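You operate a simulated robot arm through the tools that you are given. There is no shell and no other tool.

You run a simulated two-armed robot. Do the job below in one go: nothing can be reset, and whatever is moved stays where it is left.

JOB
Scan the tall and the short green master, then put each back.
Fine: stand each before the lying hand scanner and press its button; back on its own square; leave the other two. Set down upright: tall green master, short green master.

It is judged by the outcome, as a careful person would: the job done as asked, and still so three seconds after it is handed in. It fails if anything else is knocked over, pushed out of place, dropped, spilled or broken.

ROBOT AND FRAMES
Two 7-joint arms with three-finger grippers on one trunk that stands fixed in place. Base frame: the origin is at the foot of the trunk, x ahead of it, y to its left, z up; the work surface is at about z = 0.88. Lengths are in m, angles in degrees, forces in N, time in s.
The left shoulder is at [0.03, 0.124, 1.083], the right one opposite. With the tool pointing down near the work surface each hand reaches from about 0.1 to 0.78 m from the base axis, measured 20 degrees to its own side. Payload 2.2 kg a hand.
The TCP of each hand is the grasp point between the finger pads, 0.028 m short of the fingertips. In the tool frame z runs along the fingers and y along their closing line. The gripper opens to 0.102 m. The gripper's body begins 0.071 m behind the TCP.
Orientation is that of the tool frame in the base frame, as a unit quaternion [w, x, y, z]. With the fingers straight down and closing along the base's y, the tool's x points along the base's -x, its y along +y and its z along -z.

CONTROLS
- The arms move only by the tool jog_arm. It takes "left_motion", "right_motion" or both (then of equal length, played together; a hand with none holds still); each is a list of rows, each a list of 7 numbers: the shift along the tool's x, y, z in m, then the turn, a rotation vector about the tool's x, y, z in degrees, then the gripper command, from -1 (shut) to 1 (fully open), values between in proportion. In form: [[dx, dy, dz, wx, wy, wz, fingers], ...]. A call has 1 to 20 rows; each row shifts and turns the commanded pose from where the row before left it, along the tool's axes as they then stand. Each row takes 0.2 s and may step no farther than 0.05 m and 8.6 degrees from the row before; otherwise, or with a gripper value out of range, the whole call is refused. A pose out of reach is approached as far as the arm can. The call stops where the force on the tool passes 40 N (or 10 N more than at its start, if that is more) or the arm is blocked; 0.2 s more then pass. Each finger halts on what it meets, pressing with about 24 N; the grip force reading is that of the motor and also rises with nothing between the fingers. The clock runs only during rows and for 0.2 s after the last one: add rows that do not move to give the fingers time. It gives the time, the measured TCP pose, the force on the tool (base axes), the opening and the grip force at its end, in the units of the frame above (readings bear some noise), with the torque about the TCP (base axes, N m) and any sound that the robot's microphone picked up.
- Cameras (640 x 400 px; columns grow to the right, rows downward): "scene" is now at [0.0396, 0.022, 1.8021]; the picture's right is [0.32, -0.95, 0.00], its down [-0.75, -0.26, -0.61] and it looks along [0.57, 0.20, -0.79] (base axes); focal length 371 px, centre (320, 200). "left" rides on the left gripper at [0.072, 0.038, -0.086] in its tool frame; the picture's right is [-0.47, 0.89, 0.00], its down [-0.60, -0.32, -0.73] and it looks along [-0.65, -0.34, 0.68] (tool axes); focal length 256 px, centre (320, 200). "right" rides on the right gripper at [0.069, 0.044, -0.086] in its tool frame; the picture's right is [-0.53, 0.84, 0.00], its down [-0.58, -0.36, -0.73] and it looks along [-0.62, -0.39, 0.68] (tool axes); focal length 256 px, centre (320, 200). There is no depth. A picture from a camera that has moved, and an enlarged one, comes with that camera's place and axes in the base frame and with its lens. The place of the scene camera against the robot may be out by one fixed shift of up to 0.012 m in any direction.
- grab_frame(camera): a new picture of that camera. It takes no simulated time.
- slide_trunk(by): slides the trunk up (or, below 0, down) by that many m; the arms and the scene camera ride with it, the base frame stays. It gives what a move gives, with no picture.
- aim_head(pan, tilt): turns the head with the scene camera to pan (to the left, within 143 degrees either way) and tilt (down, from -29 to 69), counted from straight ahead of the robot. It gives what a move gives.
- zoom(camera, box): a new picture of the part [left, top, right, bottom] of that camera's present view, enlarged. It takes no simulated time.
- close_job(): hands the job in; it is judged then, once.

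Places have to be worked out from the pictures, the camera data and where the tool is seen. Open the grippers and draw the arms clear of the work before you hand the job in, unless the task says otherwise.

The tools are called as name(argument=value, ...) on one line, values as JSON. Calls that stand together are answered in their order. jog_arm: Moves the arms, as the interface text tells. Its arguments: {"type":"object","properties":{"left_motion":{"type":"array","items":{"type":"array","items":{"type":"number"}}},"right_motion":{"type":"array","items":{"type":"array","items":{"type":"number"}}}},"required":[]} The other tools are called the same way: slide_trunk (by) slides the trunk up or down; aim_head (pan, tilt) turns the head that bears the scene camera; grab_frame (camera) takes a picture; zoom (camera, box) takes an enlarged picture of a part of a camera's view; close_job () hands the job in.

At the start:

```text
time: 0.0
left_tool_pos: [0.4312, 0.3364, 1.1894]
left_tool_rot: [0.0, 0.0, 1.0, 0.0]
left_ft_force: [1.1, 0.0, 1.0]
left_ft_torque: [0.02, 0.01, 0.02]
left_grip_width: 0.1018
left_finger_force: 0.0
right_tool_pos: [0.5764, -0.0556, 1.168]
right_tool_rot: [0.0, 0.0, 1.0, -0.001]
right_ft_force: [-0.2, -0.5, 0.7]
right_ft_torque: [0.0, -0.01, 0.01]
right_grip_width: 0.1019
right_finger_force: 0.1
trunk travel left (down, up): [-0.325, 0.215]
head pan, tilt: [18.9, 52.6]
```

scene: 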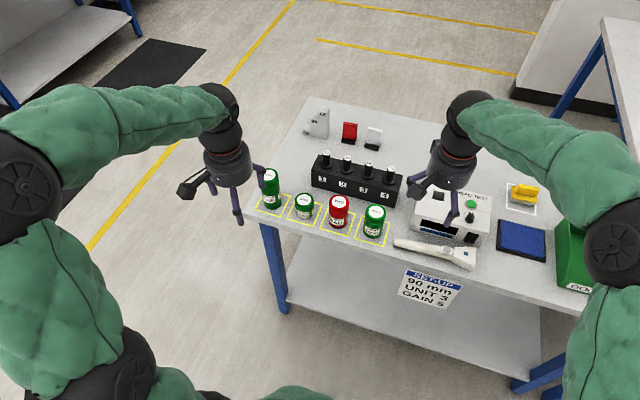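
right: 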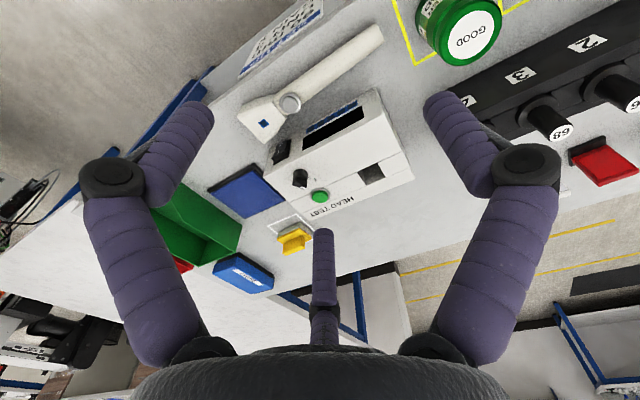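
left: 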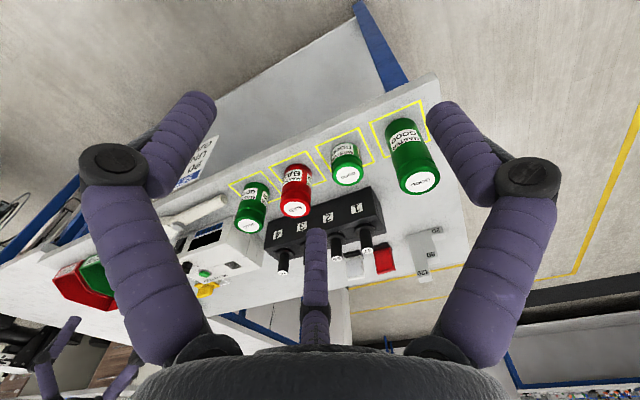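

I start by looking closely at the masters, the scanner and the set-up card before I move anything.

zoom(camera="scene", box=[240, 140, 420, 252])

zoom(camera="scene", box=[380, 180, 560, 312])

zoom(camera="left", box=[160, 80, 480, 280])

zoom(camera="right", box=[200, 0, 520, 200])

```text
3.56 times, centred on (330, 196) of scene
camera zoom: at [0.0396, 0.022, 1.8021], right [0.32, -0.95, 0.0], down [-0.75, -0.26, -0.61], along [0.57, 0.2, -0.79], focal length 1318 px, centre (284, 214)
```

zoom: 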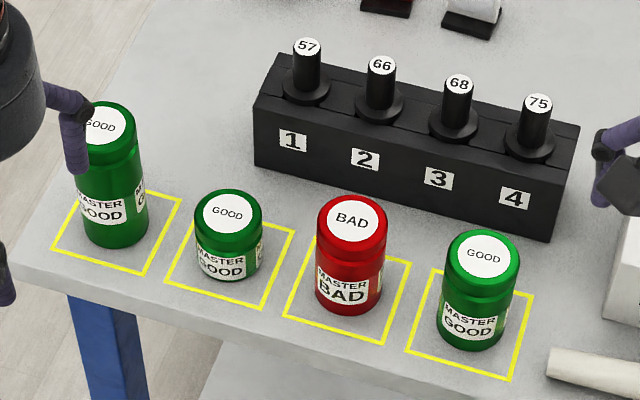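

```text
3.03 times, centred on (470, 246) of scene
camera zoom: at [0.0396, 0.022, 1.8021], right [0.32, -0.95, 0.0], down [-0.75, -0.26, -0.61], along [0.57, 0.2, -0.79], focal length 1123 px, centre (-134, 61)
```

zoom: 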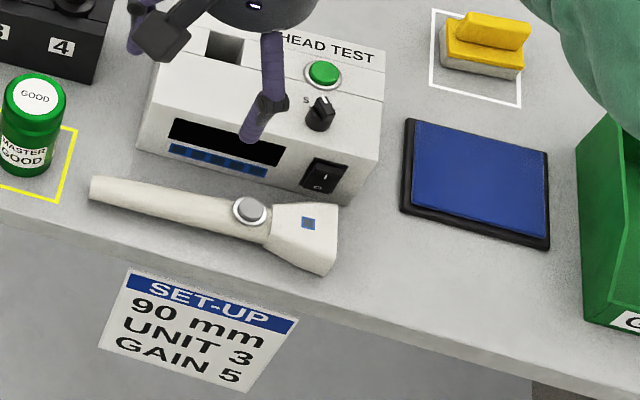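

```text
2.00 times, centred on (320, 180) of left
camera zoom: at [0.3611, 0.3745, 1.2757], right [0.47, 0.89, 0.0], down [0.6, -0.32, 0.73], along [0.65, -0.34, -0.68], focal length 512 px, centre (320, 240)
```

zoom: 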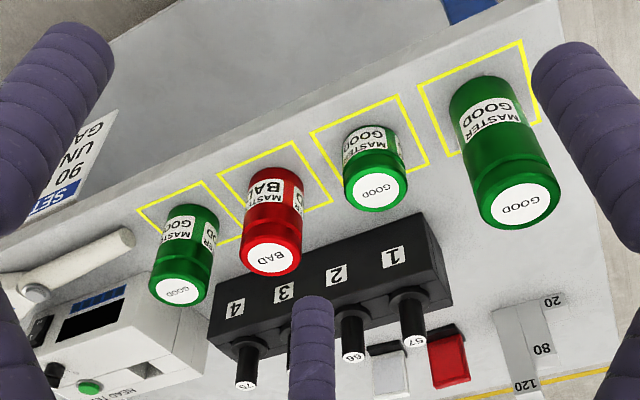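

```text
2.00 times, centred on (360, 100) of right
camera zoom: at [0.5088, -0.0126, 1.255], right [0.53, 0.84, 0.0], down [0.58, -0.36, 0.73], along [0.62, -0.39, -0.68], focal length 512 px, centre (240, 400)
```

zoom: 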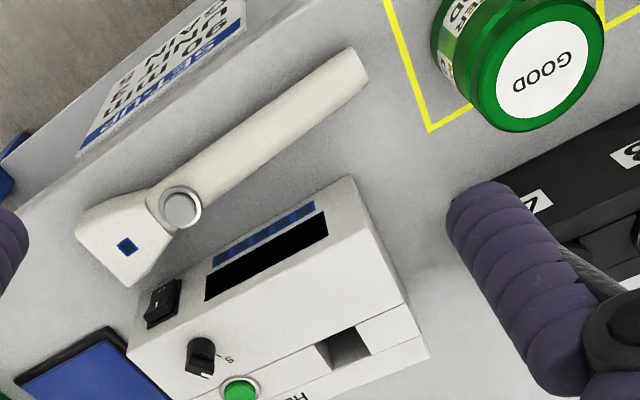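

Four masters stand in a row: tall green at about (0.64, 0.39), short green next to it, then red and medium green. The scanner lies along -y with its head near (0.63, -0.22). I need a clearer view, so I look at the ruler, the card and the scanner head.

zoom(camera="right", box=[220, 60, 340, 135])

zoom(camera="scene", box=[280, 90, 400, 165])

aim_head(pan=-10, tilt=52)

grab_frame(camera="scene")

```text
5.33 times, centred on (280, 98) of right
camera zoom: at [0.5088, -0.0126, 1.255], right [0.53, 0.84, 0.0], down [0.58, -0.36, 0.73], along [0.62, -0.39, -0.68], focal length 1365 px, centre (533, 747)
```

zoom: 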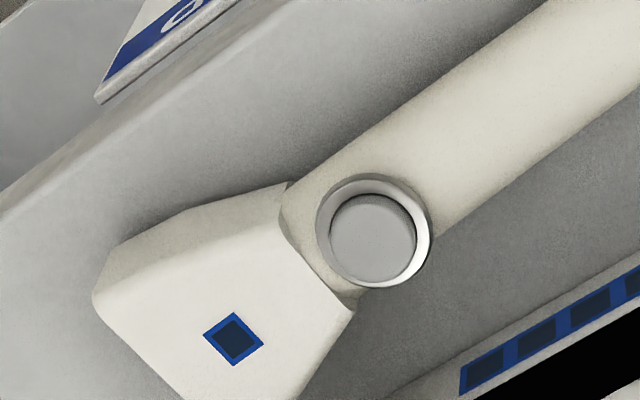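

```text
5.33 times, centred on (340, 128) of scene
camera zoom: at [0.0396, 0.022, 1.8021], right [0.32, -0.95, 0.0], down [-0.75, -0.26, -0.61], along [0.57, 0.2, -0.79], focal length 1977 px, centre (213, 587)
```

zoom: 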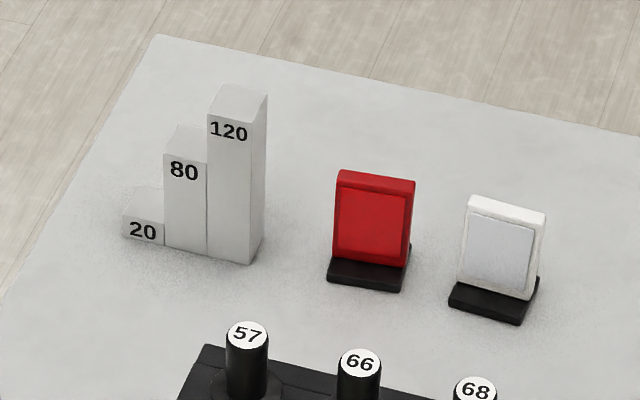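

```text
time: 0.9
left_tool_pos: [0.4325, 0.3361, 1.1878]
left_tool_rot: [0.0, 0.0, 1.0, 0.0]
left_ft_force: [0.0, 0.3, -0.1]
left_ft_torque: [0.0, 0.03, 0.02]
left_grip_width: 0.1019
left_finger_force: 0.0
right_tool_pos: [0.5783, -0.0566, 1.1687]
right_tool_rot: [0.0, -0.001, 1.0, 0.0]
right_ft_force: [1.0, 0.2, -0.7]
right_ft_torque: [0.02, 0.0, 0.0]
right_grip_width: 0.1023
right_finger_force: 0.0
trunk travel left (down, up): [-0.325, 0.215]
head pan, tilt: [-10.0, 52.0]
```

```text
taken
camera scene: at [0.043, -0.0151, 1.8029], right [-0.17, -0.98, 0.0], down [-0.78, 0.14, -0.62], along [0.61, -0.11, -0.79], focal length 371 px, centre (320, 200)
```

scene: 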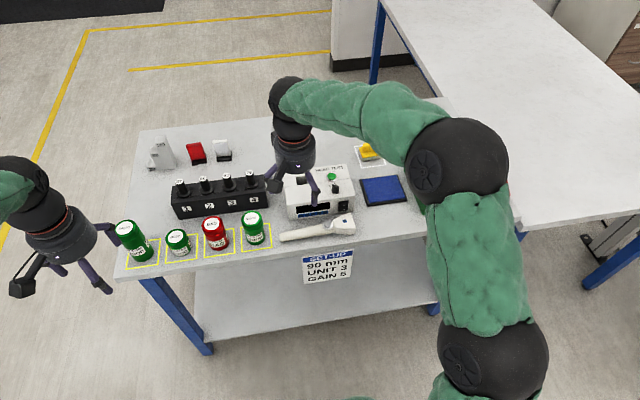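

The right arm hides the area in front of the scanner. I swing it back and to the right and yaw it, so its camera looks at the scanner's nose from the front right.

jog_arm(right_motion=[[0.0128, -0.039, 0, 0, 0, 0, 1], [0.0128, -0.039, 0, 0, 0, 0, 1], [0.0128, -0.039, 0, 0, 0, 0, 1], [0.0128, -0.039, 0, 0, 0, 0, 1], [0.0128, -0.039, 0, 0, 0, 0, 1], [0.0128, -0.039, 0, 0, 0, 0, 1], [0.0128, -0.039, 0, 0, 0, 0, 1], [0.0128, -0.039, 0, 0, 0, 0, 1], [0.0128, -0.039, 0, 0, 0, 0, 1], [0.0128, -0.039, 0, 0, 0, 0, 1]])

jog_arm(right_motion=[[0, 0, 0, 0, 0, -8.2, 1], [0, 0, 0, 0, 0, -8.2, 1], [0, 0, 0, 0, 0, -8.2, 1], [0, 0, 0, 0, 0, -8.2, 1], [0, 0, 0, 0, 0, -8.2, 1], [0, 0, 0, 0, 0, -8.2, 1], [0, 0, 0, 0, 0, -8.2, 1], [0, 0, 0, 0, 0, -8.2, 1], [0, 0, 0, 0, 0, -8.2, 1], [0, 0, 0, 0, 0, -8.2, 1], [0, 0, 0, 0, 0, -8, 1], [0, 0, 0, 0, 0, 0, 1]])

grab_frame(camera="right")

grab_frame(camera="scene")

```text
time: 3.1
left_tool_pos: [0.4319, 0.3359, 1.1888]
left_tool_rot: [0.0, 0.0, 1.0, 0.0]
left_ft_force: [-0.5, -0.2, 0.5]
left_ft_torque: [0.04, -0.01, -0.03]
left_grip_width: 0.1021
left_finger_force: 0.0
right_tool_pos: [0.4479, -0.4486, 1.1686]
right_tool_rot: [0.0, 0.0, 1.0, 0.0]
right_ft_force: [0.7, 0.0, 0.2]
right_ft_torque: [0.02, -0.03, 0.01]
right_grip_width: 0.1022
right_finger_force: 0.0
trunk travel left (down, up): [-0.325, 0.215]
head pan, tilt: [-10.0, 52.0]
```

```text
time: 5.7
left_tool_pos: [0.4322, 0.3363, 1.1884]
left_tool_rot: [0.0, 0.0, 1.0, 0.0]
left_ft_force: [0.3, 0.8, -0.5]
left_ft_torque: [0.01, 0.02, 0.01]
left_grip_width: 0.102
left_finger_force: 0.1
right_tool_pos: [0.4485, -0.4467, 1.1692]
right_tool_rot: [0.0, 0.708, -0.707, -0.001]
right_ft_force: [-0.7, 0.2, 0.1]
right_ft_torque: [0.03, 0.04, 0.03]
right_grip_width: 0.1018
right_finger_force: 0.1
trunk travel left (down, up): [-0.325, 0.215]
head pan, tilt: [-10.0, 52.0]
```

```text
taken
camera right: at [0.4059, -0.5152, 1.2552], right [-0.85, 0.53, 0.0], down [0.36, 0.58, 0.73], along [0.39, 0.62, -0.68], focal length 256 px, centre (320, 200)
```

right: 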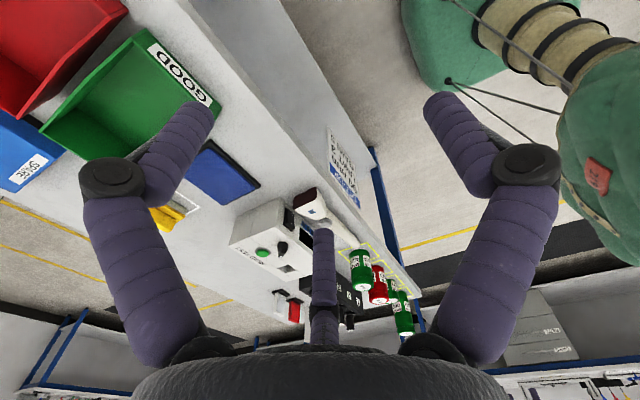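

```text
taken
camera scene: at [0.0429, -0.0153, 1.8029], right [-0.17, -0.98, 0.0], down [-0.78, 0.14, -0.62], along [0.61, -0.11, -0.79], focal length 371 px, centre (320, 200)
```

scene: 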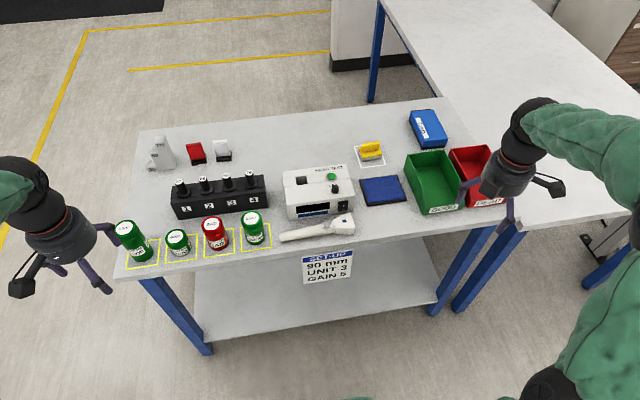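

zoom(camera="right", box=[250, 160, 410, 260])

zoom(camera="scene", box=[260, 150, 480, 288])

zoom(camera="scene", box=[100, 160, 300, 285])

```text
4.00 times, centred on (330, 210) of right
camera zoom: at [0.4059, -0.5152, 1.2552], right [-0.85, 0.53, 0.0], down [0.36, 0.58, 0.73], along [0.39, 0.62, -0.68], focal length 1024 px, centre (280, 160)
```

zoom: 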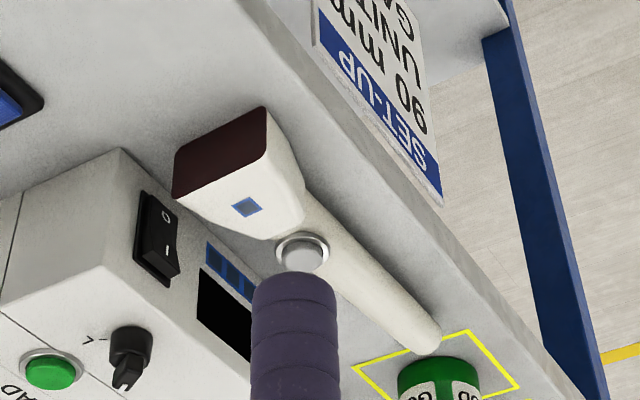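

```text
2.90 times, centred on (370, 219) of scene
camera zoom: at [0.0429, -0.0153, 1.8029], right [-0.17, -0.98, 0.0], down [-0.78, 0.14, -0.62], along [0.61, -0.11, -0.79], focal length 1074 px, centre (175, 145)
```

zoom: 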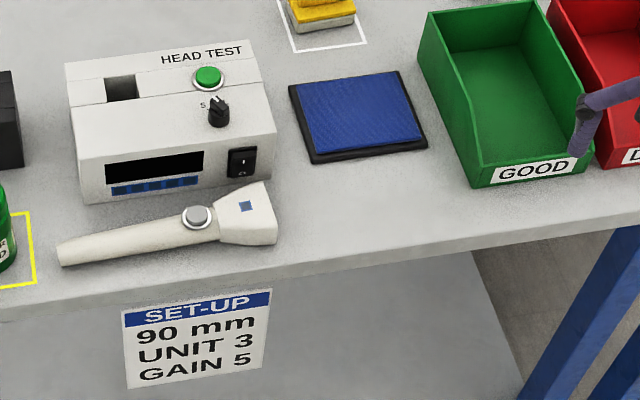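

```text
3.20 times, centred on (200, 222) of scene
camera zoom: at [0.0429, -0.0153, 1.8029], right [-0.17, -0.98, 0.0], down [-0.78, 0.14, -0.62], along [0.61, -0.11, -0.79], focal length 1186 px, centre (704, 128)
```

zoom: 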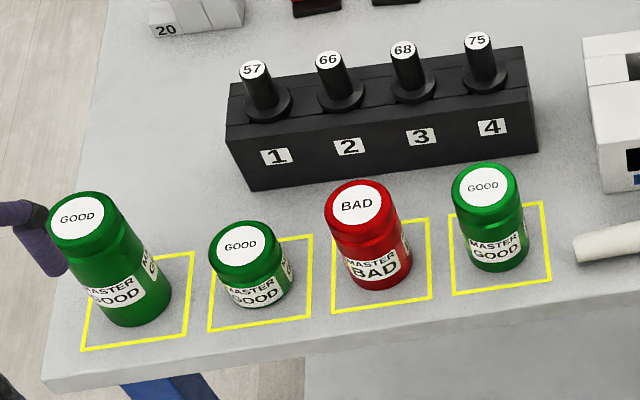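

The dark red window faces -y at about (0.628, -0.216), and the table is clear in front of it. Before planning a grasp I check how the gripper itself is built.

zoom(camera="scene", box=[0, 140, 160, 310])

zoom(camera="scene", box=[440, 80, 600, 250])

grab_frame(camera="left")

```text
2.35 times, centred on (80, 225) of scene
camera zoom: at [0.0429, -0.0153, 1.8029], right [-0.17, -0.98, 0.0], down [-0.78, 0.14, -0.62], along [0.61, -0.11, -0.79], focal length 872 px, centre (885, 141)
```

zoom: 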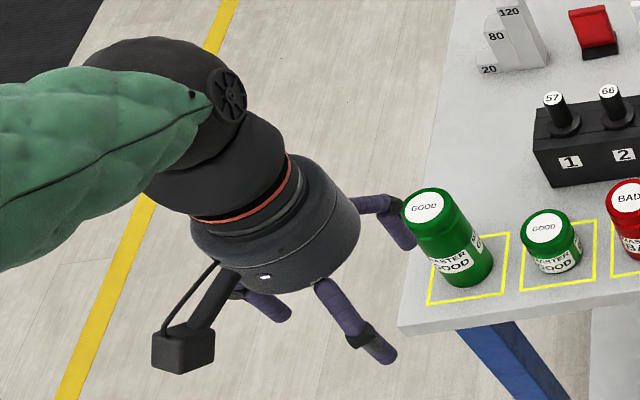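

```text
2.35 times, centred on (520, 165) of scene
camera zoom: at [0.0429, -0.0153, 1.8029], right [-0.17, -0.98, 0.0], down [-0.78, 0.14, -0.62], along [0.61, -0.11, -0.79], focal length 872 px, centre (-151, 282)
```

zoom: 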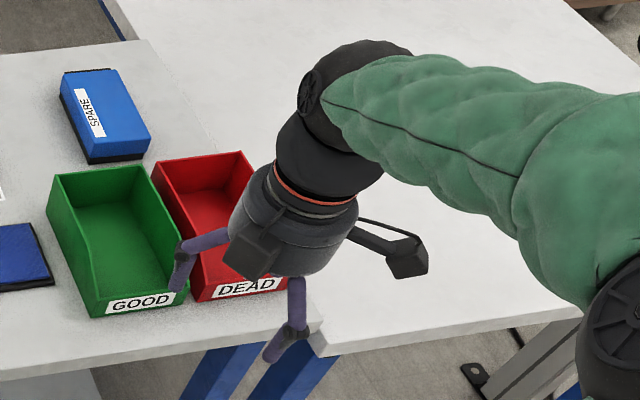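

```text
taken
camera left: at [0.3611, 0.3744, 1.2757], right [0.47, 0.89, 0.0], down [0.6, -0.32, 0.73], along [0.65, -0.34, -0.68], focal length 256 px, centre (320, 200)
```

left: 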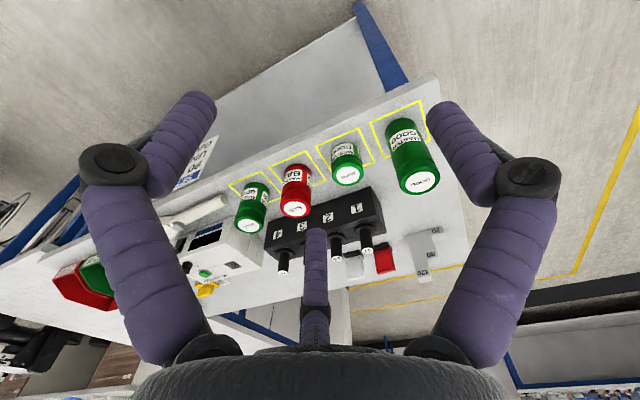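

The hand's shell looks like three fingers, with one on tool +y, so I'll grip the round cans with margin. I park the right arm farther back. The left hand then moves over toward the scanner so its own camera, which has no shift error, can locate it.

jog_arm(right_motion=[[0.02, 0.03, 0, 0, 0, 0, 1], [0.02, 0.03, 0, 0, 0, 0, 1], [0.02, 0.03, 0, 0, 0, 0, 1], [0.02, 0.03, 0, 0, 0, 0, 1], [0.02, 0.03, 0, 0, 0, 0, 1], [0, 0, 0, 0, 0, 0, 1], [0, 0, 0, 0, 0, 0, 1], [0, 0, 0, 0, 0, 0, 1], [0, 0, 0, 0, 0, 0, 1], [0, 0, 0, 0, 0, 0, 1]], left_motion=[[0, -0.0386, 0.004, 0, 0, 0, 1], [0, -0.0386, 0.004, 0, 0, 0, 1], [0, -0.0386, 0.004, 0, 0, 0, 1], [0, -0.0386, 0.004, 0, 0, 0, 1], [0, -0.0386, 0.004, 0, 0, 0, 1], [0, -0.0386, 0.004, 0, 0, 0, 1], [0, -0.0386, 0.004, 0, 0, 0, 1], [0, -0.0386, 0.004, 0, 0, 0, 1], [0, -0.0386, 0.004, 0, 0, 0, 1], [0, -0.0386, 0.004, 0, 0, 0, 1]])

grab_frame(camera="left")

zoom(camera="scene", box=[100, 160, 300, 285])

```text
time: 7.9
left_tool_pos: [0.4327, -0.0513, 1.1497]
left_tool_rot: [0.0, 0.0, 1.0, 0.001]
left_ft_force: [0.2, 0.1, 0.1]
left_ft_torque: [0.03, 0.01, -0.04]
left_grip_width: 0.1019
left_finger_force: 0.0
right_tool_pos: [0.3007, -0.547, 1.1674]
right_tool_rot: [-0.001, 0.707, -0.707, 0.0]
right_ft_force: [-0.4, -0.2, 1.2]
right_ft_torque: [0.01, -0.01, 0.0]
right_grip_width: 0.102
right_finger_force: 0.0
trunk travel left (down, up): [-0.325, 0.215]
head pan, tilt: [-10.0, 52.0]
```

```text
taken
camera left: at [0.3604, -0.0134, 1.2365], right [0.47, 0.89, 0.0], down [0.6, -0.32, 0.73], along [0.65, -0.34, -0.68], focal length 256 px, centre (320, 200)
```

left: 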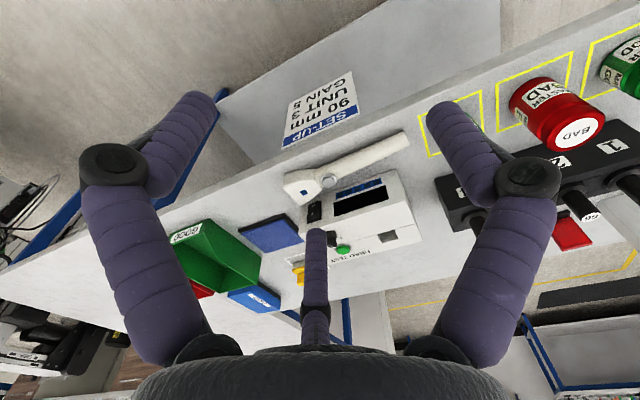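

```text
3.20 times, centred on (200, 222) of scene
camera zoom: at [0.0432, -0.0172, 1.8028], right [-0.17, -0.98, 0.0], down [-0.78, 0.14, -0.62], along [0.61, -0.11, -0.79], focal length 1186 px, centre (704, 128)
```

zoom: 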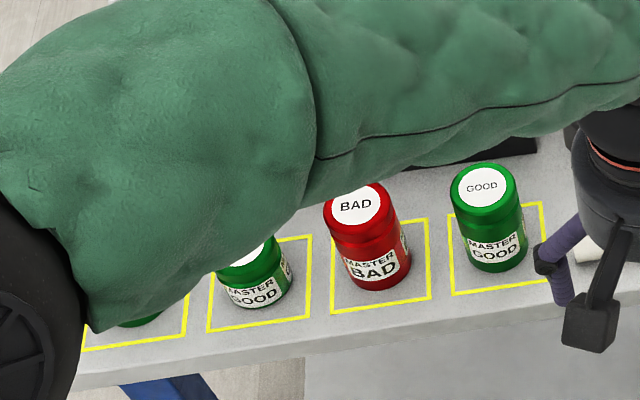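

The scanner is in view. I zoom in on it and check how low the left elbow hangs beside the masters.

zoom(camera="left", box=[260, 110, 420, 210])

grab_frame(camera="scene")

grab_frame(camera="right")

```text
4.00 times, centred on (340, 160) of left
camera zoom: at [0.3604, -0.0134, 1.2365], right [0.47, 0.89, 0.0], down [0.6, -0.32, 0.73], along [0.65, -0.34, -0.68], focal length 1024 px, centre (240, 360)
```

zoom: 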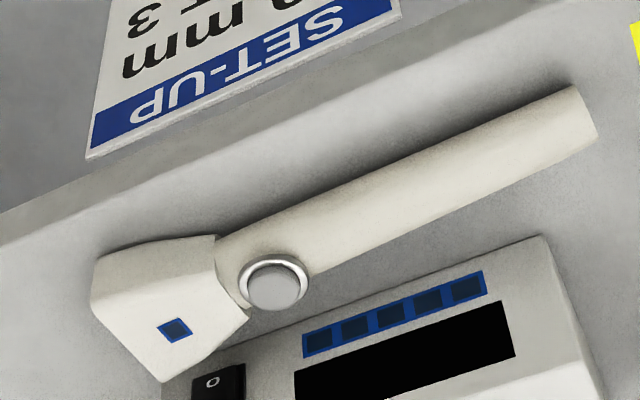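

```text
taken
camera scene: at [0.0432, -0.0172, 1.8028], right [-0.17, -0.98, 0.0], down [-0.78, 0.14, -0.62], along [0.61, -0.11, -0.79], focal length 371 px, centre (320, 200)
```

scene: 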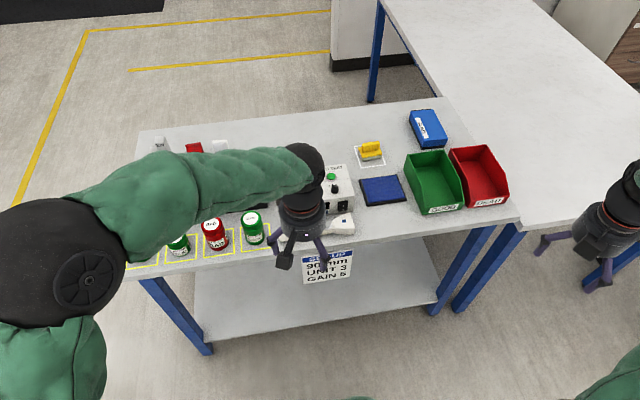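

```text
taken
camera right: at [0.2579, -0.6168, 1.2544], right [-0.84, 0.53, 0.0], down [0.36, 0.58, 0.73], along [0.39, 0.62, -0.68], focal length 256 px, centre (320, 200)
```

right: 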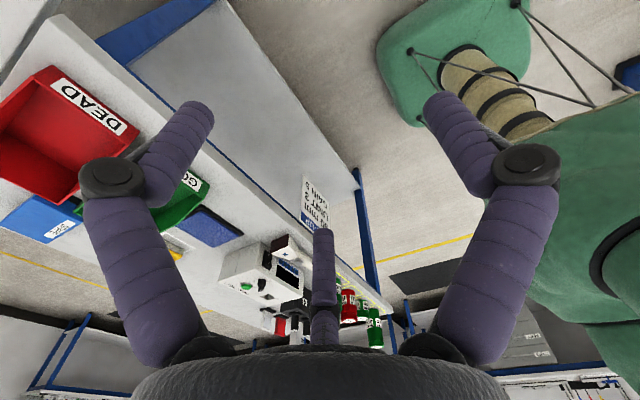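

From the left camera the button is at about (0.625, -0.138) and the window centre at about (0.630, -0.2115), facing -y. The set-up card says 90 mm, so I plan to stand each can about 85–90 mm off the window, at about (0.632, -0.333). I test that the empty left hand reaches there, tilted 30° forward, at a safe height.

jog_arm(left_motion=[[0, 0, 0, 0, -7.5, 0, 1], [0, 0, 0, 0, -7.5, 0, 1], [0, 0, 0, 0, -7.5, 0, 1], [0, 0, 0, 0, -7.5, 0, 1], [-0.018, -0.035, 0.0176, 0, 0, 0, 1], [-0.018, -0.035, 0.0176, 0, 0, 0, 1], [-0.018, -0.035, 0.0176, 0, 0, 0, 1], [-0.018, -0.035, 0.0176, 0, 0, 0, 1], [-0.018, -0.035, 0.0176, 0, 0, 0, 1], [-0.018, -0.035, 0.0176, 0, 0, 0, 1], [-0.018, -0.035, 0.0176, 0, 0, 0, 1], [-0.018, -0.035, 0.0176, 0, 0, 0, 1], [0, 0, 0, 0, 0, 0, 1]])

grab_frame(camera="scene")

```text
time: 10.7
left_tool_pos: [0.6271, -0.3271, 1.0989]
left_tool_rot: [0.259, 0.0, 0.966, -0.001]
left_ft_force: [0.7, 0.9, -0.5]
left_ft_torque: [-0.01, 0.0, -0.04]
left_grip_width: 0.1022
left_finger_force: 0.1
right_tool_pos: [0.2999, -0.5462, 1.1695]
right_tool_rot: [0.0, 0.708, -0.707, 0.0]
right_ft_force: [-1.3, 0.4, 0.3]
right_ft_torque: [-0.01, -0.05, 0.01]
right_grip_width: 0.1019
right_finger_force: 0.1
trunk travel left (down, up): [-0.325, 0.215]
head pan, tilt: [-10.0, 52.0]
```

```text
taken
camera scene: at [0.0419, -0.0141, 1.8029], right [-0.17, -0.98, 0.0], down [-0.78, 0.14, -0.62], along [0.61, -0.11, -0.79], focal length 371 px, centre (320, 200)
```

scene: 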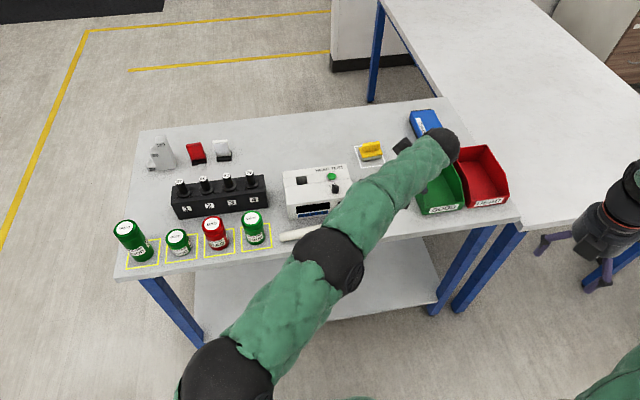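

The reading says the hand reached (0.627, -0.327, 1.10), but the forearm hides it. I check its posture from nearby.

zoom(camera="scene", box=[340, 90, 520, 230])

grab_frame(camera="right")

grab_frame(camera="left")

```text
2.86 times, centred on (430, 160) of scene
camera zoom: at [0.0419, -0.0141, 1.8029], right [-0.17, -0.98, 0.0], down [-0.78, 0.14, -0.62], along [0.61, -0.11, -0.79], focal length 1059 px, centre (6, 314)
```

zoom: 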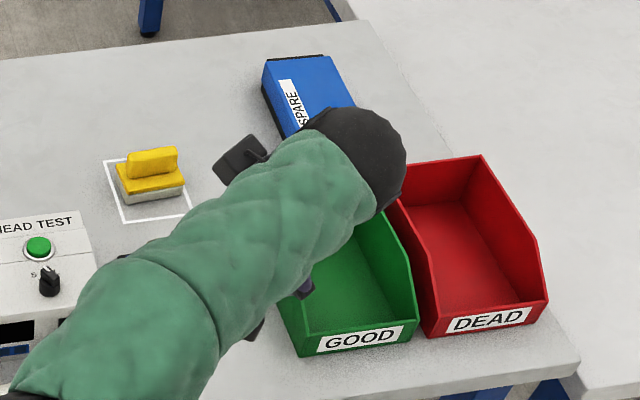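

```text
taken
camera right: at [0.2569, -0.6147, 1.2558], right [-0.84, 0.53, 0.0], down [0.36, 0.58, 0.73], along [0.39, 0.62, -0.68], focal length 256 px, centre (320, 200)
```

right: 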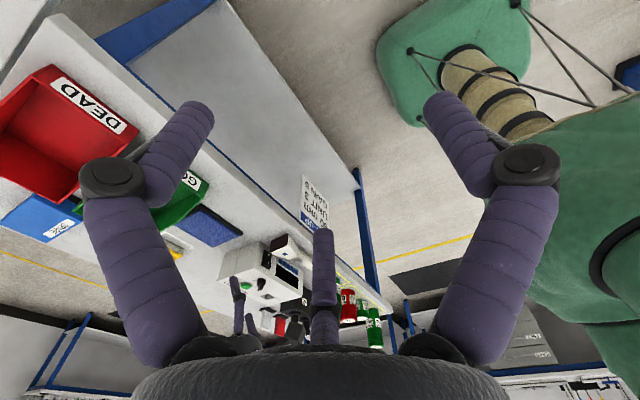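

```text
taken
camera left: at [0.5217, -0.2892, 1.1386], right [0.4, 0.89, 0.23], down [0.16, -0.32, 0.94], along [0.9, -0.34, -0.27], focal length 256 px, centre (320, 200)
```

left: 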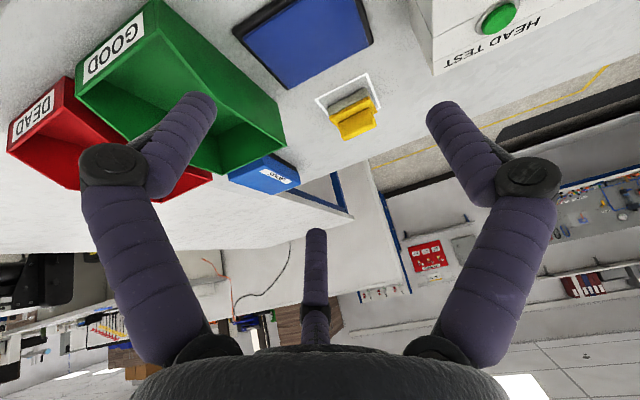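

The pose is reachable. Now I take the tilted left hand back to the tall green master, stopping short of it at a safe height for a picture.

jog_arm(left_motion=[[0.0053, 0.0445, -0.0066, 0, 0, 0, 1], [0.0053, 0.0445, -0.0066, 0, 0, 0, 1], [0.0053, 0.0445, -0.0066, 0, 0, 0, 1], [0.0053, 0.0445, -0.0066, 0, 0, 0, 1], [0.0053, 0.0445, -0.0066, 0, 0, 0, 1], [0.0053, 0.0445, -0.0066, 0, 0, 0, 1], [0.0053, 0.0445, -0.0066, 0, 0, 0, 1], [0.0053, 0.0445, -0.0066, 0, 0, 0, 1], [0.0053, 0.0445, -0.0066, 0, 0, 0, 1], [0.0053, 0.0445, -0.0066, 0, 0, 0, 1], [0.0053, 0.0445, -0.0066, 0, 0, 0, 1], [0.0053, 0.0445, -0.0066, 0, 0, 0, 1], [0.0053, 0.0445, -0.0066, 0, 0, 0, 1], [0.0053, 0.0445, -0.0066, 0, 0, 0, 1], [0.0053, 0.0445, -0.0066, 0, 0, 0, 1], [0.0053, 0.0445, -0.0066, 0, 0, 0, 1], [0, 0, 0, 0, 0, 0, 1]])

grab_frame(camera="left")

aim_head(pan=25, tilt=52)

grab_frame(camera="scene")

```text
time: 14.3
left_tool_pos: [0.5002, 0.3827, 1.1475]
left_tool_rot: [0.259, 0.001, 0.966, -0.001]
left_ft_force: [-0.1, 0.2, -0.3]
left_ft_torque: [0.02, -0.01, 0.05]
left_grip_width: 0.1018
left_finger_force: 0.1
right_tool_pos: [0.3012, -0.5467, 1.1684]
right_tool_rot: [0.0, -0.707, 0.707, 0.0]
right_ft_force: [0.0, -0.4, 1.4]
right_ft_torque: [0.01, 0.02, 0.0]
right_grip_width: 0.102
right_finger_force: 0.0
trunk travel left (down, up): [-0.325, 0.215]
head pan, tilt: [-10.0, 52.0]
```

```text
taken
camera left: at [0.3953, 0.4211, 1.1866], right [0.4, 0.89, 0.23], down [0.16, -0.32, 0.94], along [0.9, -0.34, -0.27], focal length 256 px, centre (320, 200)
```

left: 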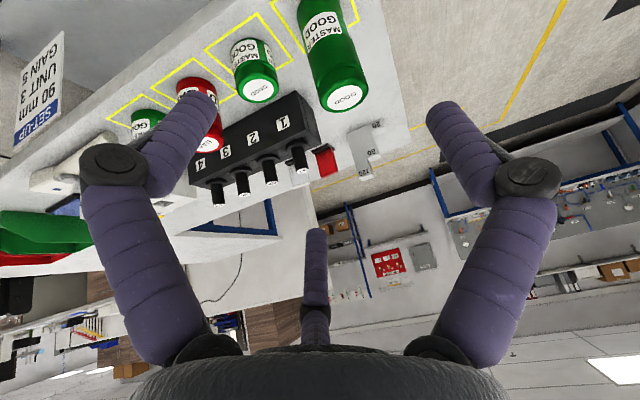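

```text
time: 15.3
left_tool_pos: [0.5008, 0.3836, 1.1488]
left_tool_rot: [0.259, 0.0, 0.966, 0.0]
left_ft_force: [0.7, 0.6, 0.1]
left_ft_torque: [0.03, -0.04, -0.03]
left_grip_width: 0.1022
left_finger_force: 0.0
right_tool_pos: [0.3003, -0.5469, 1.1682]
right_tool_rot: [0.0, -0.707, 0.707, 0.0]
right_ft_force: [-0.4, 0.2, 0.0]
right_ft_torque: [-0.02, 0.0, 0.01]
right_grip_width: 0.1019
right_finger_force: 0.0
trunk travel left (down, up): [-0.325, 0.215]
head pan, tilt: [25.0, 52.0]
```

```text
taken
camera scene: at [0.037, 0.0294, 1.8029], right [0.42, -0.91, 0.0], down [-0.71, -0.33, -0.62], along [0.56, 0.26, -0.79], focal length 371 px, centre (320, 200)
```

scene: 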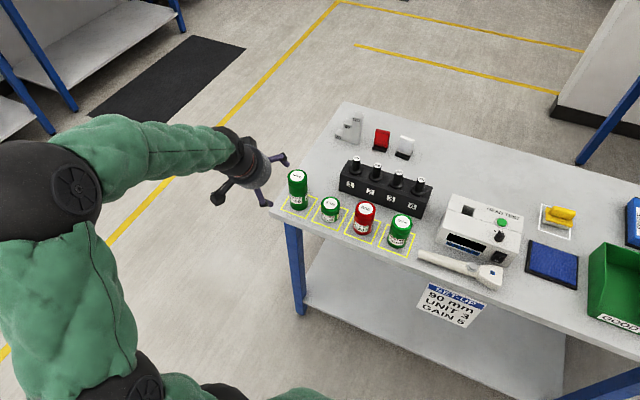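

I zoom the left camera on the tall and short cans to refine their positions and heights.

zoom(camera="left", box=[200, 0, 392, 120])

zoom(camera="scene", box=[250, 140, 410, 260])

```text
3.33 times, centred on (296, 60) of left
camera zoom: at [0.3955, 0.4214, 1.1865], right [0.4, 0.89, 0.23], down [0.16, -0.32, 0.94], along [0.9, -0.34, -0.27], focal length 853 px, centre (400, 667)
```

zoom: 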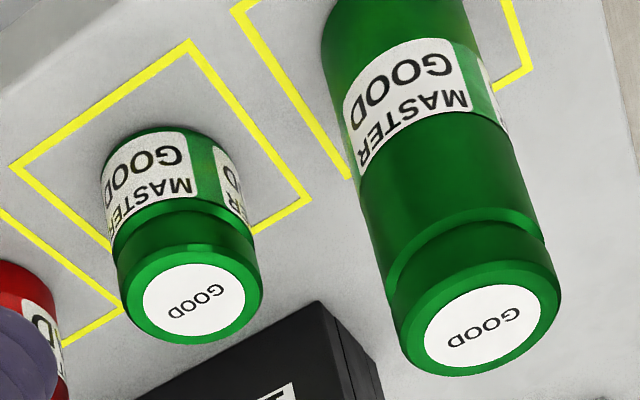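

```text
3.33 times, centred on (330, 200) of scene
camera zoom: at [0.037, 0.0294, 1.8029], right [0.42, -0.91, 0.0], down [-0.71, -0.33, -0.62], along [0.56, 0.26, -0.79], focal length 1236 px, centre (287, 200)
```

zoom: 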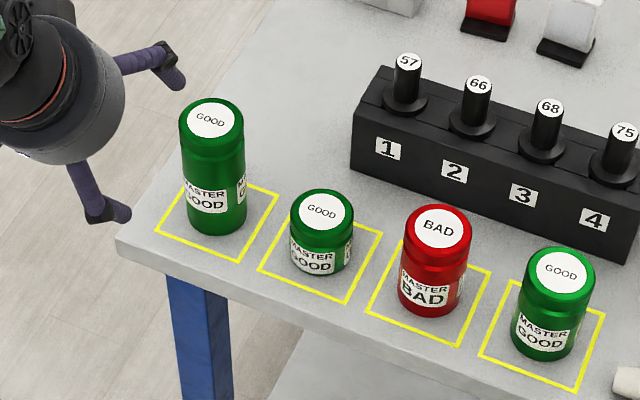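

The tall can is at about (0.646, 0.384), with its top near z = 1.01. I close the fingers in free air once to see how they really move, then reopen them.

jog_arm(left_motion=[[0, 0, 0, 0, 0, 0, -1], [0, 0, 0, 0, 0, 0, -1], [0, 0, 0, 0, 0, 0, -1]])

grab_frame(camera="left")

zoom(camera="scene", box=[190, 110, 320, 220])

jog_arm(left_motion=[[0, 0, 0, 0, 0, 0, 1], [0, 0, 0, 0, 0, 0, 1], [0, 0, 0, 0, 0, 0, 1]])

```text
time: 16.1
left_tool_pos: [0.499, 0.384, 1.1469]
left_tool_rot: [0.259, 0.0, 0.966, 0.0]
left_ft_force: [1.0, 0.7, -0.4]
left_ft_torque: [0.03, 0.01, -0.04]
left_grip_width: 0.0024
left_finger_force: 23.8
right_tool_pos: [0.3004, -0.5464, 1.1678]
right_tool_rot: [0.0, -0.707, 0.707, 0.0]
right_ft_force: [0.4, 0.4, -0.7]
right_ft_torque: [0.0, -0.01, 0.0]
right_grip_width: 0.1018
right_finger_force: 0.0
trunk travel left (down, up): [-0.325, 0.215]
head pan, tilt: [25.0, 52.0]
```

```text
taken
camera left: at [0.3955, 0.4214, 1.1865], right [0.4, 0.89, 0.23], down [0.16, -0.32, 0.94], along [0.9, -0.34, -0.27], focal length 256 px, centre (320, 200)
```

left: 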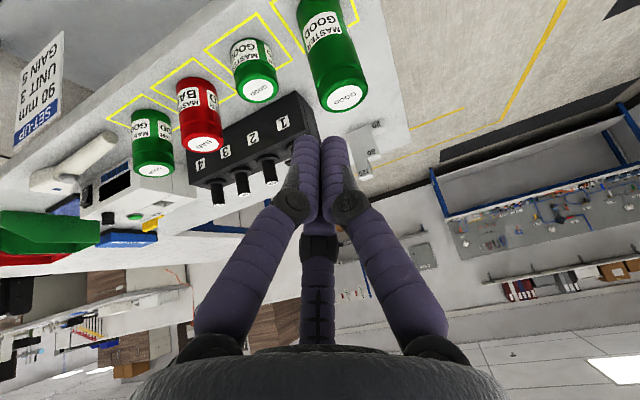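

```text
3.64 times, centred on (255, 165) of scene
camera zoom: at [0.037, 0.0295, 1.8029], right [0.42, -0.91, 0.0], down [-0.71, -0.33, -0.62], along [0.56, 0.26, -0.79], focal length 1348 px, centre (556, 327)
```

zoom: 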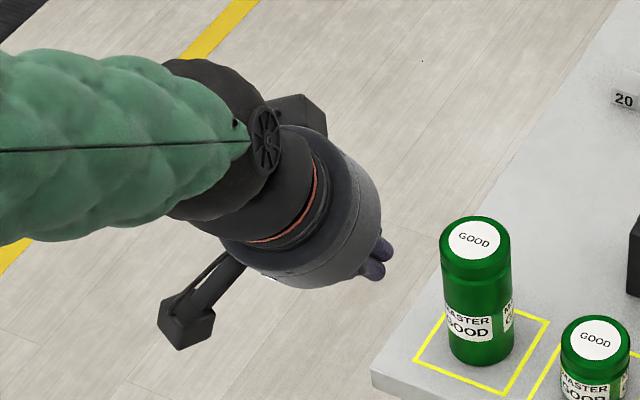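

```text
time: 16.9
left_tool_pos: [0.5004, 0.3834, 1.1466]
left_tool_rot: [0.258, 0.0, 0.966, 0.001]
left_ft_force: [-0.1, -0.6, -0.6]
left_ft_torque: [-0.01, -0.01, 0.02]
left_grip_width: 0.1018
left_finger_force: 0.1
right_tool_pos: [0.2992, -0.5458, 1.1682]
right_tool_rot: [0.0, 0.707, -0.707, 0.0]
right_ft_force: [-0.4, 0.1, -0.3]
right_ft_torque: [0.0, -0.01, -0.01]
right_grip_width: 0.1021
right_finger_force: 0.0
trunk travel left (down, up): [-0.325, 0.215]
head pan, tilt: [25.0, 52.0]
```

The shell closes centrally and the width reading behaves as the text says. I reduce the tilt to 20°, which gives cleaner pad contact, move above the tall can, and go down part way to check the alignment.

jog_arm(left_motion=[[0, 0, 0, 0, 5, 0, 1], [0, 0, 0, 0, 5, 0, 1], [-0.0343, 0, 0.0125, 0, 0, 0, 1], [-0.0343, 0, 0.0125, 0, 0, 0, 1], [-0.0343, 0, 0.0125, 0, 0, 0, 1], [-0.0343, 0, 0.0125, 0, 0, 0, 1], [0.01026, 0, 0.0282, 0, 0, 0, 1], [0.01026, 0, 0.0282, 0, 0, 0, 1], [0.00684, 0, 0.0188, 0, 0, 0, 1], [0, 0, 0, 0, 0, 0, 1]])

grab_frame(camera="left")

zoom(camera="scene", box=[220, 120, 380, 240])

```text
time: 19.1
left_tool_pos: [0.6481, 0.3821, 1.0665]
left_tool_rot: [0.174, 0.0, 0.985, 0.0]
left_ft_force: [0.5, -0.4, 0.0]
left_ft_torque: [0.01, -0.02, -0.01]
left_grip_width: 0.1018
left_finger_force: 0.0
right_tool_pos: [0.3003, -0.5474, 1.1685]
right_tool_rot: [0.001, -0.707, 0.707, 0.0]
right_ft_force: [0.9, 0.3, 0.3]
right_ft_torque: [0.02, 0.0, 0.0]
right_grip_width: 0.1019
right_finger_force: 0.2
trunk travel left (down, up): [-0.325, 0.215]
head pan, tilt: [25.0, 52.0]
```

```text
taken
camera left: at [0.5509, 0.4199, 1.1229], right [0.44, 0.89, 0.16], down [0.32, -0.32, 0.89], along [0.84, -0.34, -0.42], focal length 256 px, centre (320, 200)
```

left: 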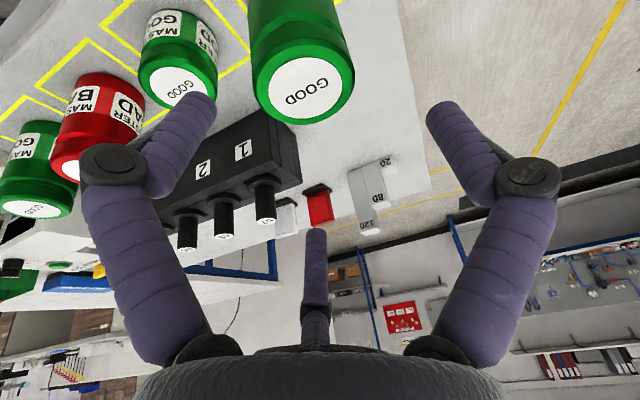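

```text
3.33 times, centred on (300, 180) of scene
camera zoom: at [0.037, 0.0293, 1.8029], right [0.42, -0.91, 0.0], down [-0.71, -0.33, -0.62], along [0.56, 0.26, -0.79], focal length 1236 px, centre (387, 267)
```

zoom: 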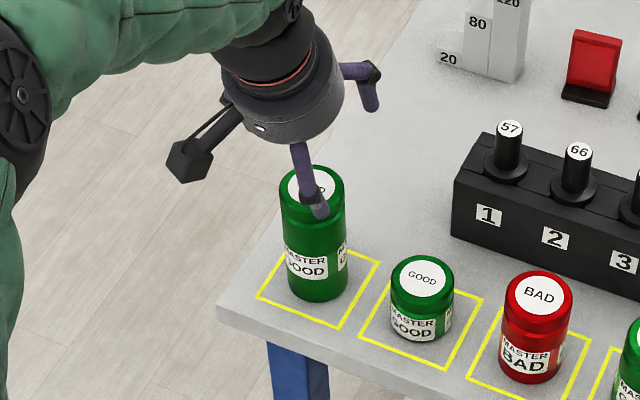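

The can's top centre appears at about (0.643, 0.384), and the hand is within 4 mm of it. I nudge the hand and go down in two careful steps.

jog_arm(left_motion=[[0.0078, 0.0005, 0.0187, 0, 0, 0, 1], [0.0078, 0.0005, 0.0187, 0, 0, 0, 1], [0, 0, 0, 0, 0, 0, 1]])

zoom(camera="scene", box=[240, 140, 360, 230])

grab_frame(camera="left")

```text
time: 19.9
left_tool_pos: [0.6446, 0.3824, 1.0261]
left_tool_rot: [0.175, 0.0, 0.985, -0.001]
left_ft_force: [-0.6, -0.4, 0.6]
left_ft_torque: [-0.01, 0.02, 0.0]
left_grip_width: 0.1017
left_finger_force: 0.0
right_tool_pos: [0.2998, -0.5461, 1.1684]
right_tool_rot: [-0.001, -0.707, 0.707, 0.001]
right_ft_force: [0.0, 1.0, -0.7]
right_ft_torque: [0.01, 0.02, 0.02]
right_grip_width: 0.1019
right_finger_force: 0.0
trunk travel left (down, up): [-0.325, 0.215]
head pan, tilt: [25.0, 52.0]
```

```text
4.44 times, centred on (300, 185) of scene
camera zoom: at [0.0367, 0.0294, 1.8029], right [0.42, -0.91, 0.0], down [-0.71, -0.33, -0.62], along [0.56, 0.26, -0.79], focal length 1647 px, centre (409, 267)
```

zoom: 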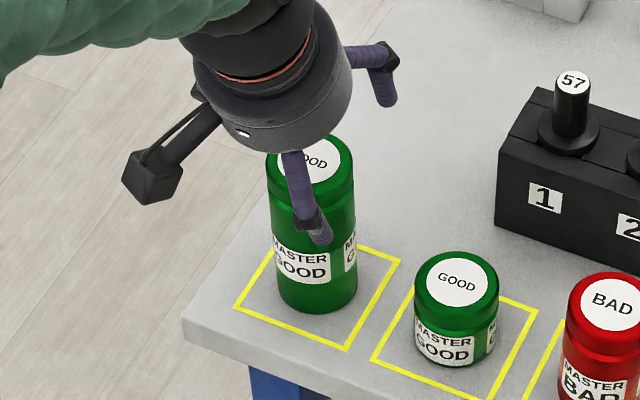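

```text
taken
camera left: at [0.5485, 0.4204, 1.0836], right [0.44, 0.89, 0.16], down [0.32, -0.32, 0.89], along [0.84, -0.34, -0.42], focal length 256 px, centre (320, 200)
```

left: 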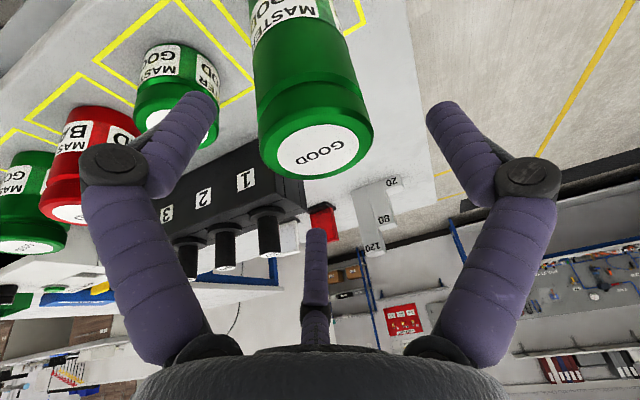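

The top centre is now at about (0.6425, 0.3855), almost centred in the hand. I go down to z = 0.965 and close gently.

jog_arm(left_motion=[[0.0074, 0.001, 0.0189, 0, 0, 0, 1], [0.0074, 0.001, 0.0189, 0, 0, 0, 1], [0.0074, 0.001, 0.0189, 0, 0, 0, 1], [0, 0, 0, 0, 0, 0, 1]])

zoom(camera="scene", box=[240, 140, 360, 230])

grab_frame(camera="left")

```text
time: 20.9
left_tool_pos: [0.6424, 0.3845, 0.9665]
left_tool_rot: [0.174, 0.0, 0.985, 0.0]
left_ft_force: [-0.3, 0.5, -0.7]
left_ft_torque: [0.01, 0.02, 0.0]
left_grip_width: 0.1019
left_finger_force: 0.1
right_tool_pos: [0.2999, -0.5472, 1.1689]
right_tool_rot: [0.0, -0.707, 0.707, 0.0]
right_ft_force: [-0.3, 0.6, -0.5]
right_ft_torque: [0.01, -0.02, 0.0]
right_grip_width: 0.1021
right_finger_force: 0.0
trunk travel left (down, up): [-0.325, 0.215]
head pan, tilt: [25.0, 52.0]
```

```text
4.44 times, centred on (300, 185) of scene
camera zoom: at [0.0366, 0.0292, 1.8029], right [0.42, -0.91, 0.0], down [-0.71, -0.33, -0.62], along [0.56, 0.26, -0.79], focal length 1647 px, centre (409, 267)
```

zoom: 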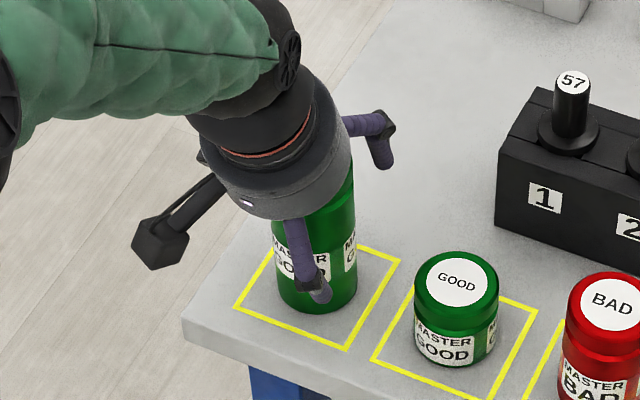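

```text
taken
camera left: at [0.5477, 0.4229, 1.0228], right [0.44, 0.89, 0.16], down [0.32, -0.32, 0.89], along [0.84, -0.34, -0.42], focal length 256 px, centre (320, 200)
```

left: 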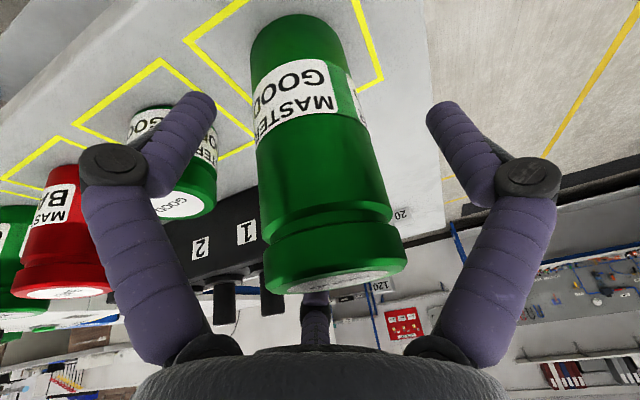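

It is well placed with no contact force. Now I close the fingers on it.

jog_arm(left_motion=[[0, 0, 0, 0, 0, 0, 0.5], [0, 0, 0, 0, 0, 0, -1], [0, 0, 0, 0, 0, 0, -1], [0, 0, 0, 0, 0, 0, -1]])

zoom(camera="scene", box=[240, 140, 360, 230])

grab_frame(camera="left")

```text
time: 21.9
left_tool_pos: [0.6441, 0.3857, 0.9669]
left_tool_rot: [0.173, 0.0, 0.985, 0.0]
left_ft_force: [-1.3, -0.6, 3.4]
left_ft_torque: [0.09, 0.25, 0.03]
left_grip_width: 0.0638
left_finger_force: 23.9
right_tool_pos: [0.3009, -0.5461, 1.1688]
right_tool_rot: [0.001, 0.708, -0.707, 0.0]
right_ft_force: [0.8, -0.8, 0.2]
right_ft_torque: [0.0, 0.01, 0.02]
right_grip_width: 0.1019
right_finger_force: 0.0
trunk travel left (down, up): [-0.325, 0.215]
head pan, tilt: [25.0, 52.0]
```

```text
4.44 times, centred on (300, 185) of scene
camera zoom: at [0.0366, 0.0293, 1.8029], right [0.42, -0.91, 0.0], down [-0.71, -0.33, -0.62], along [0.56, 0.26, -0.79], focal length 1647 px, centre (409, 267)
```

zoom: 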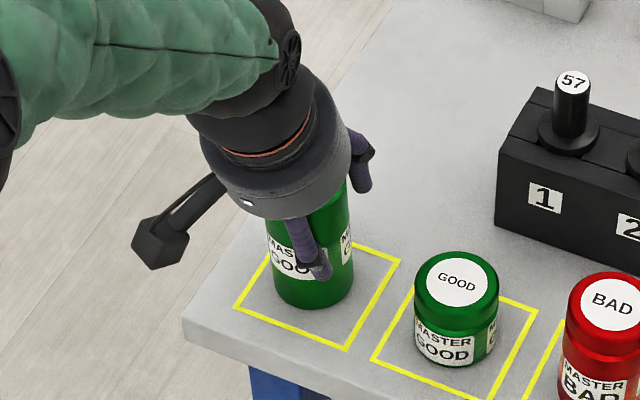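

```text
taken
camera left: at [0.5477, 0.4229, 1.0231], right [0.44, 0.89, 0.16], down [0.32, -0.32, 0.89], along [0.84, -0.34, -0.42], focal length 256 px, centre (320, 200)
```

left: 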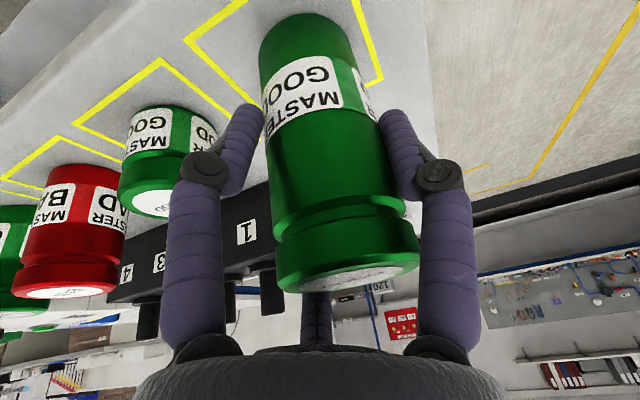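

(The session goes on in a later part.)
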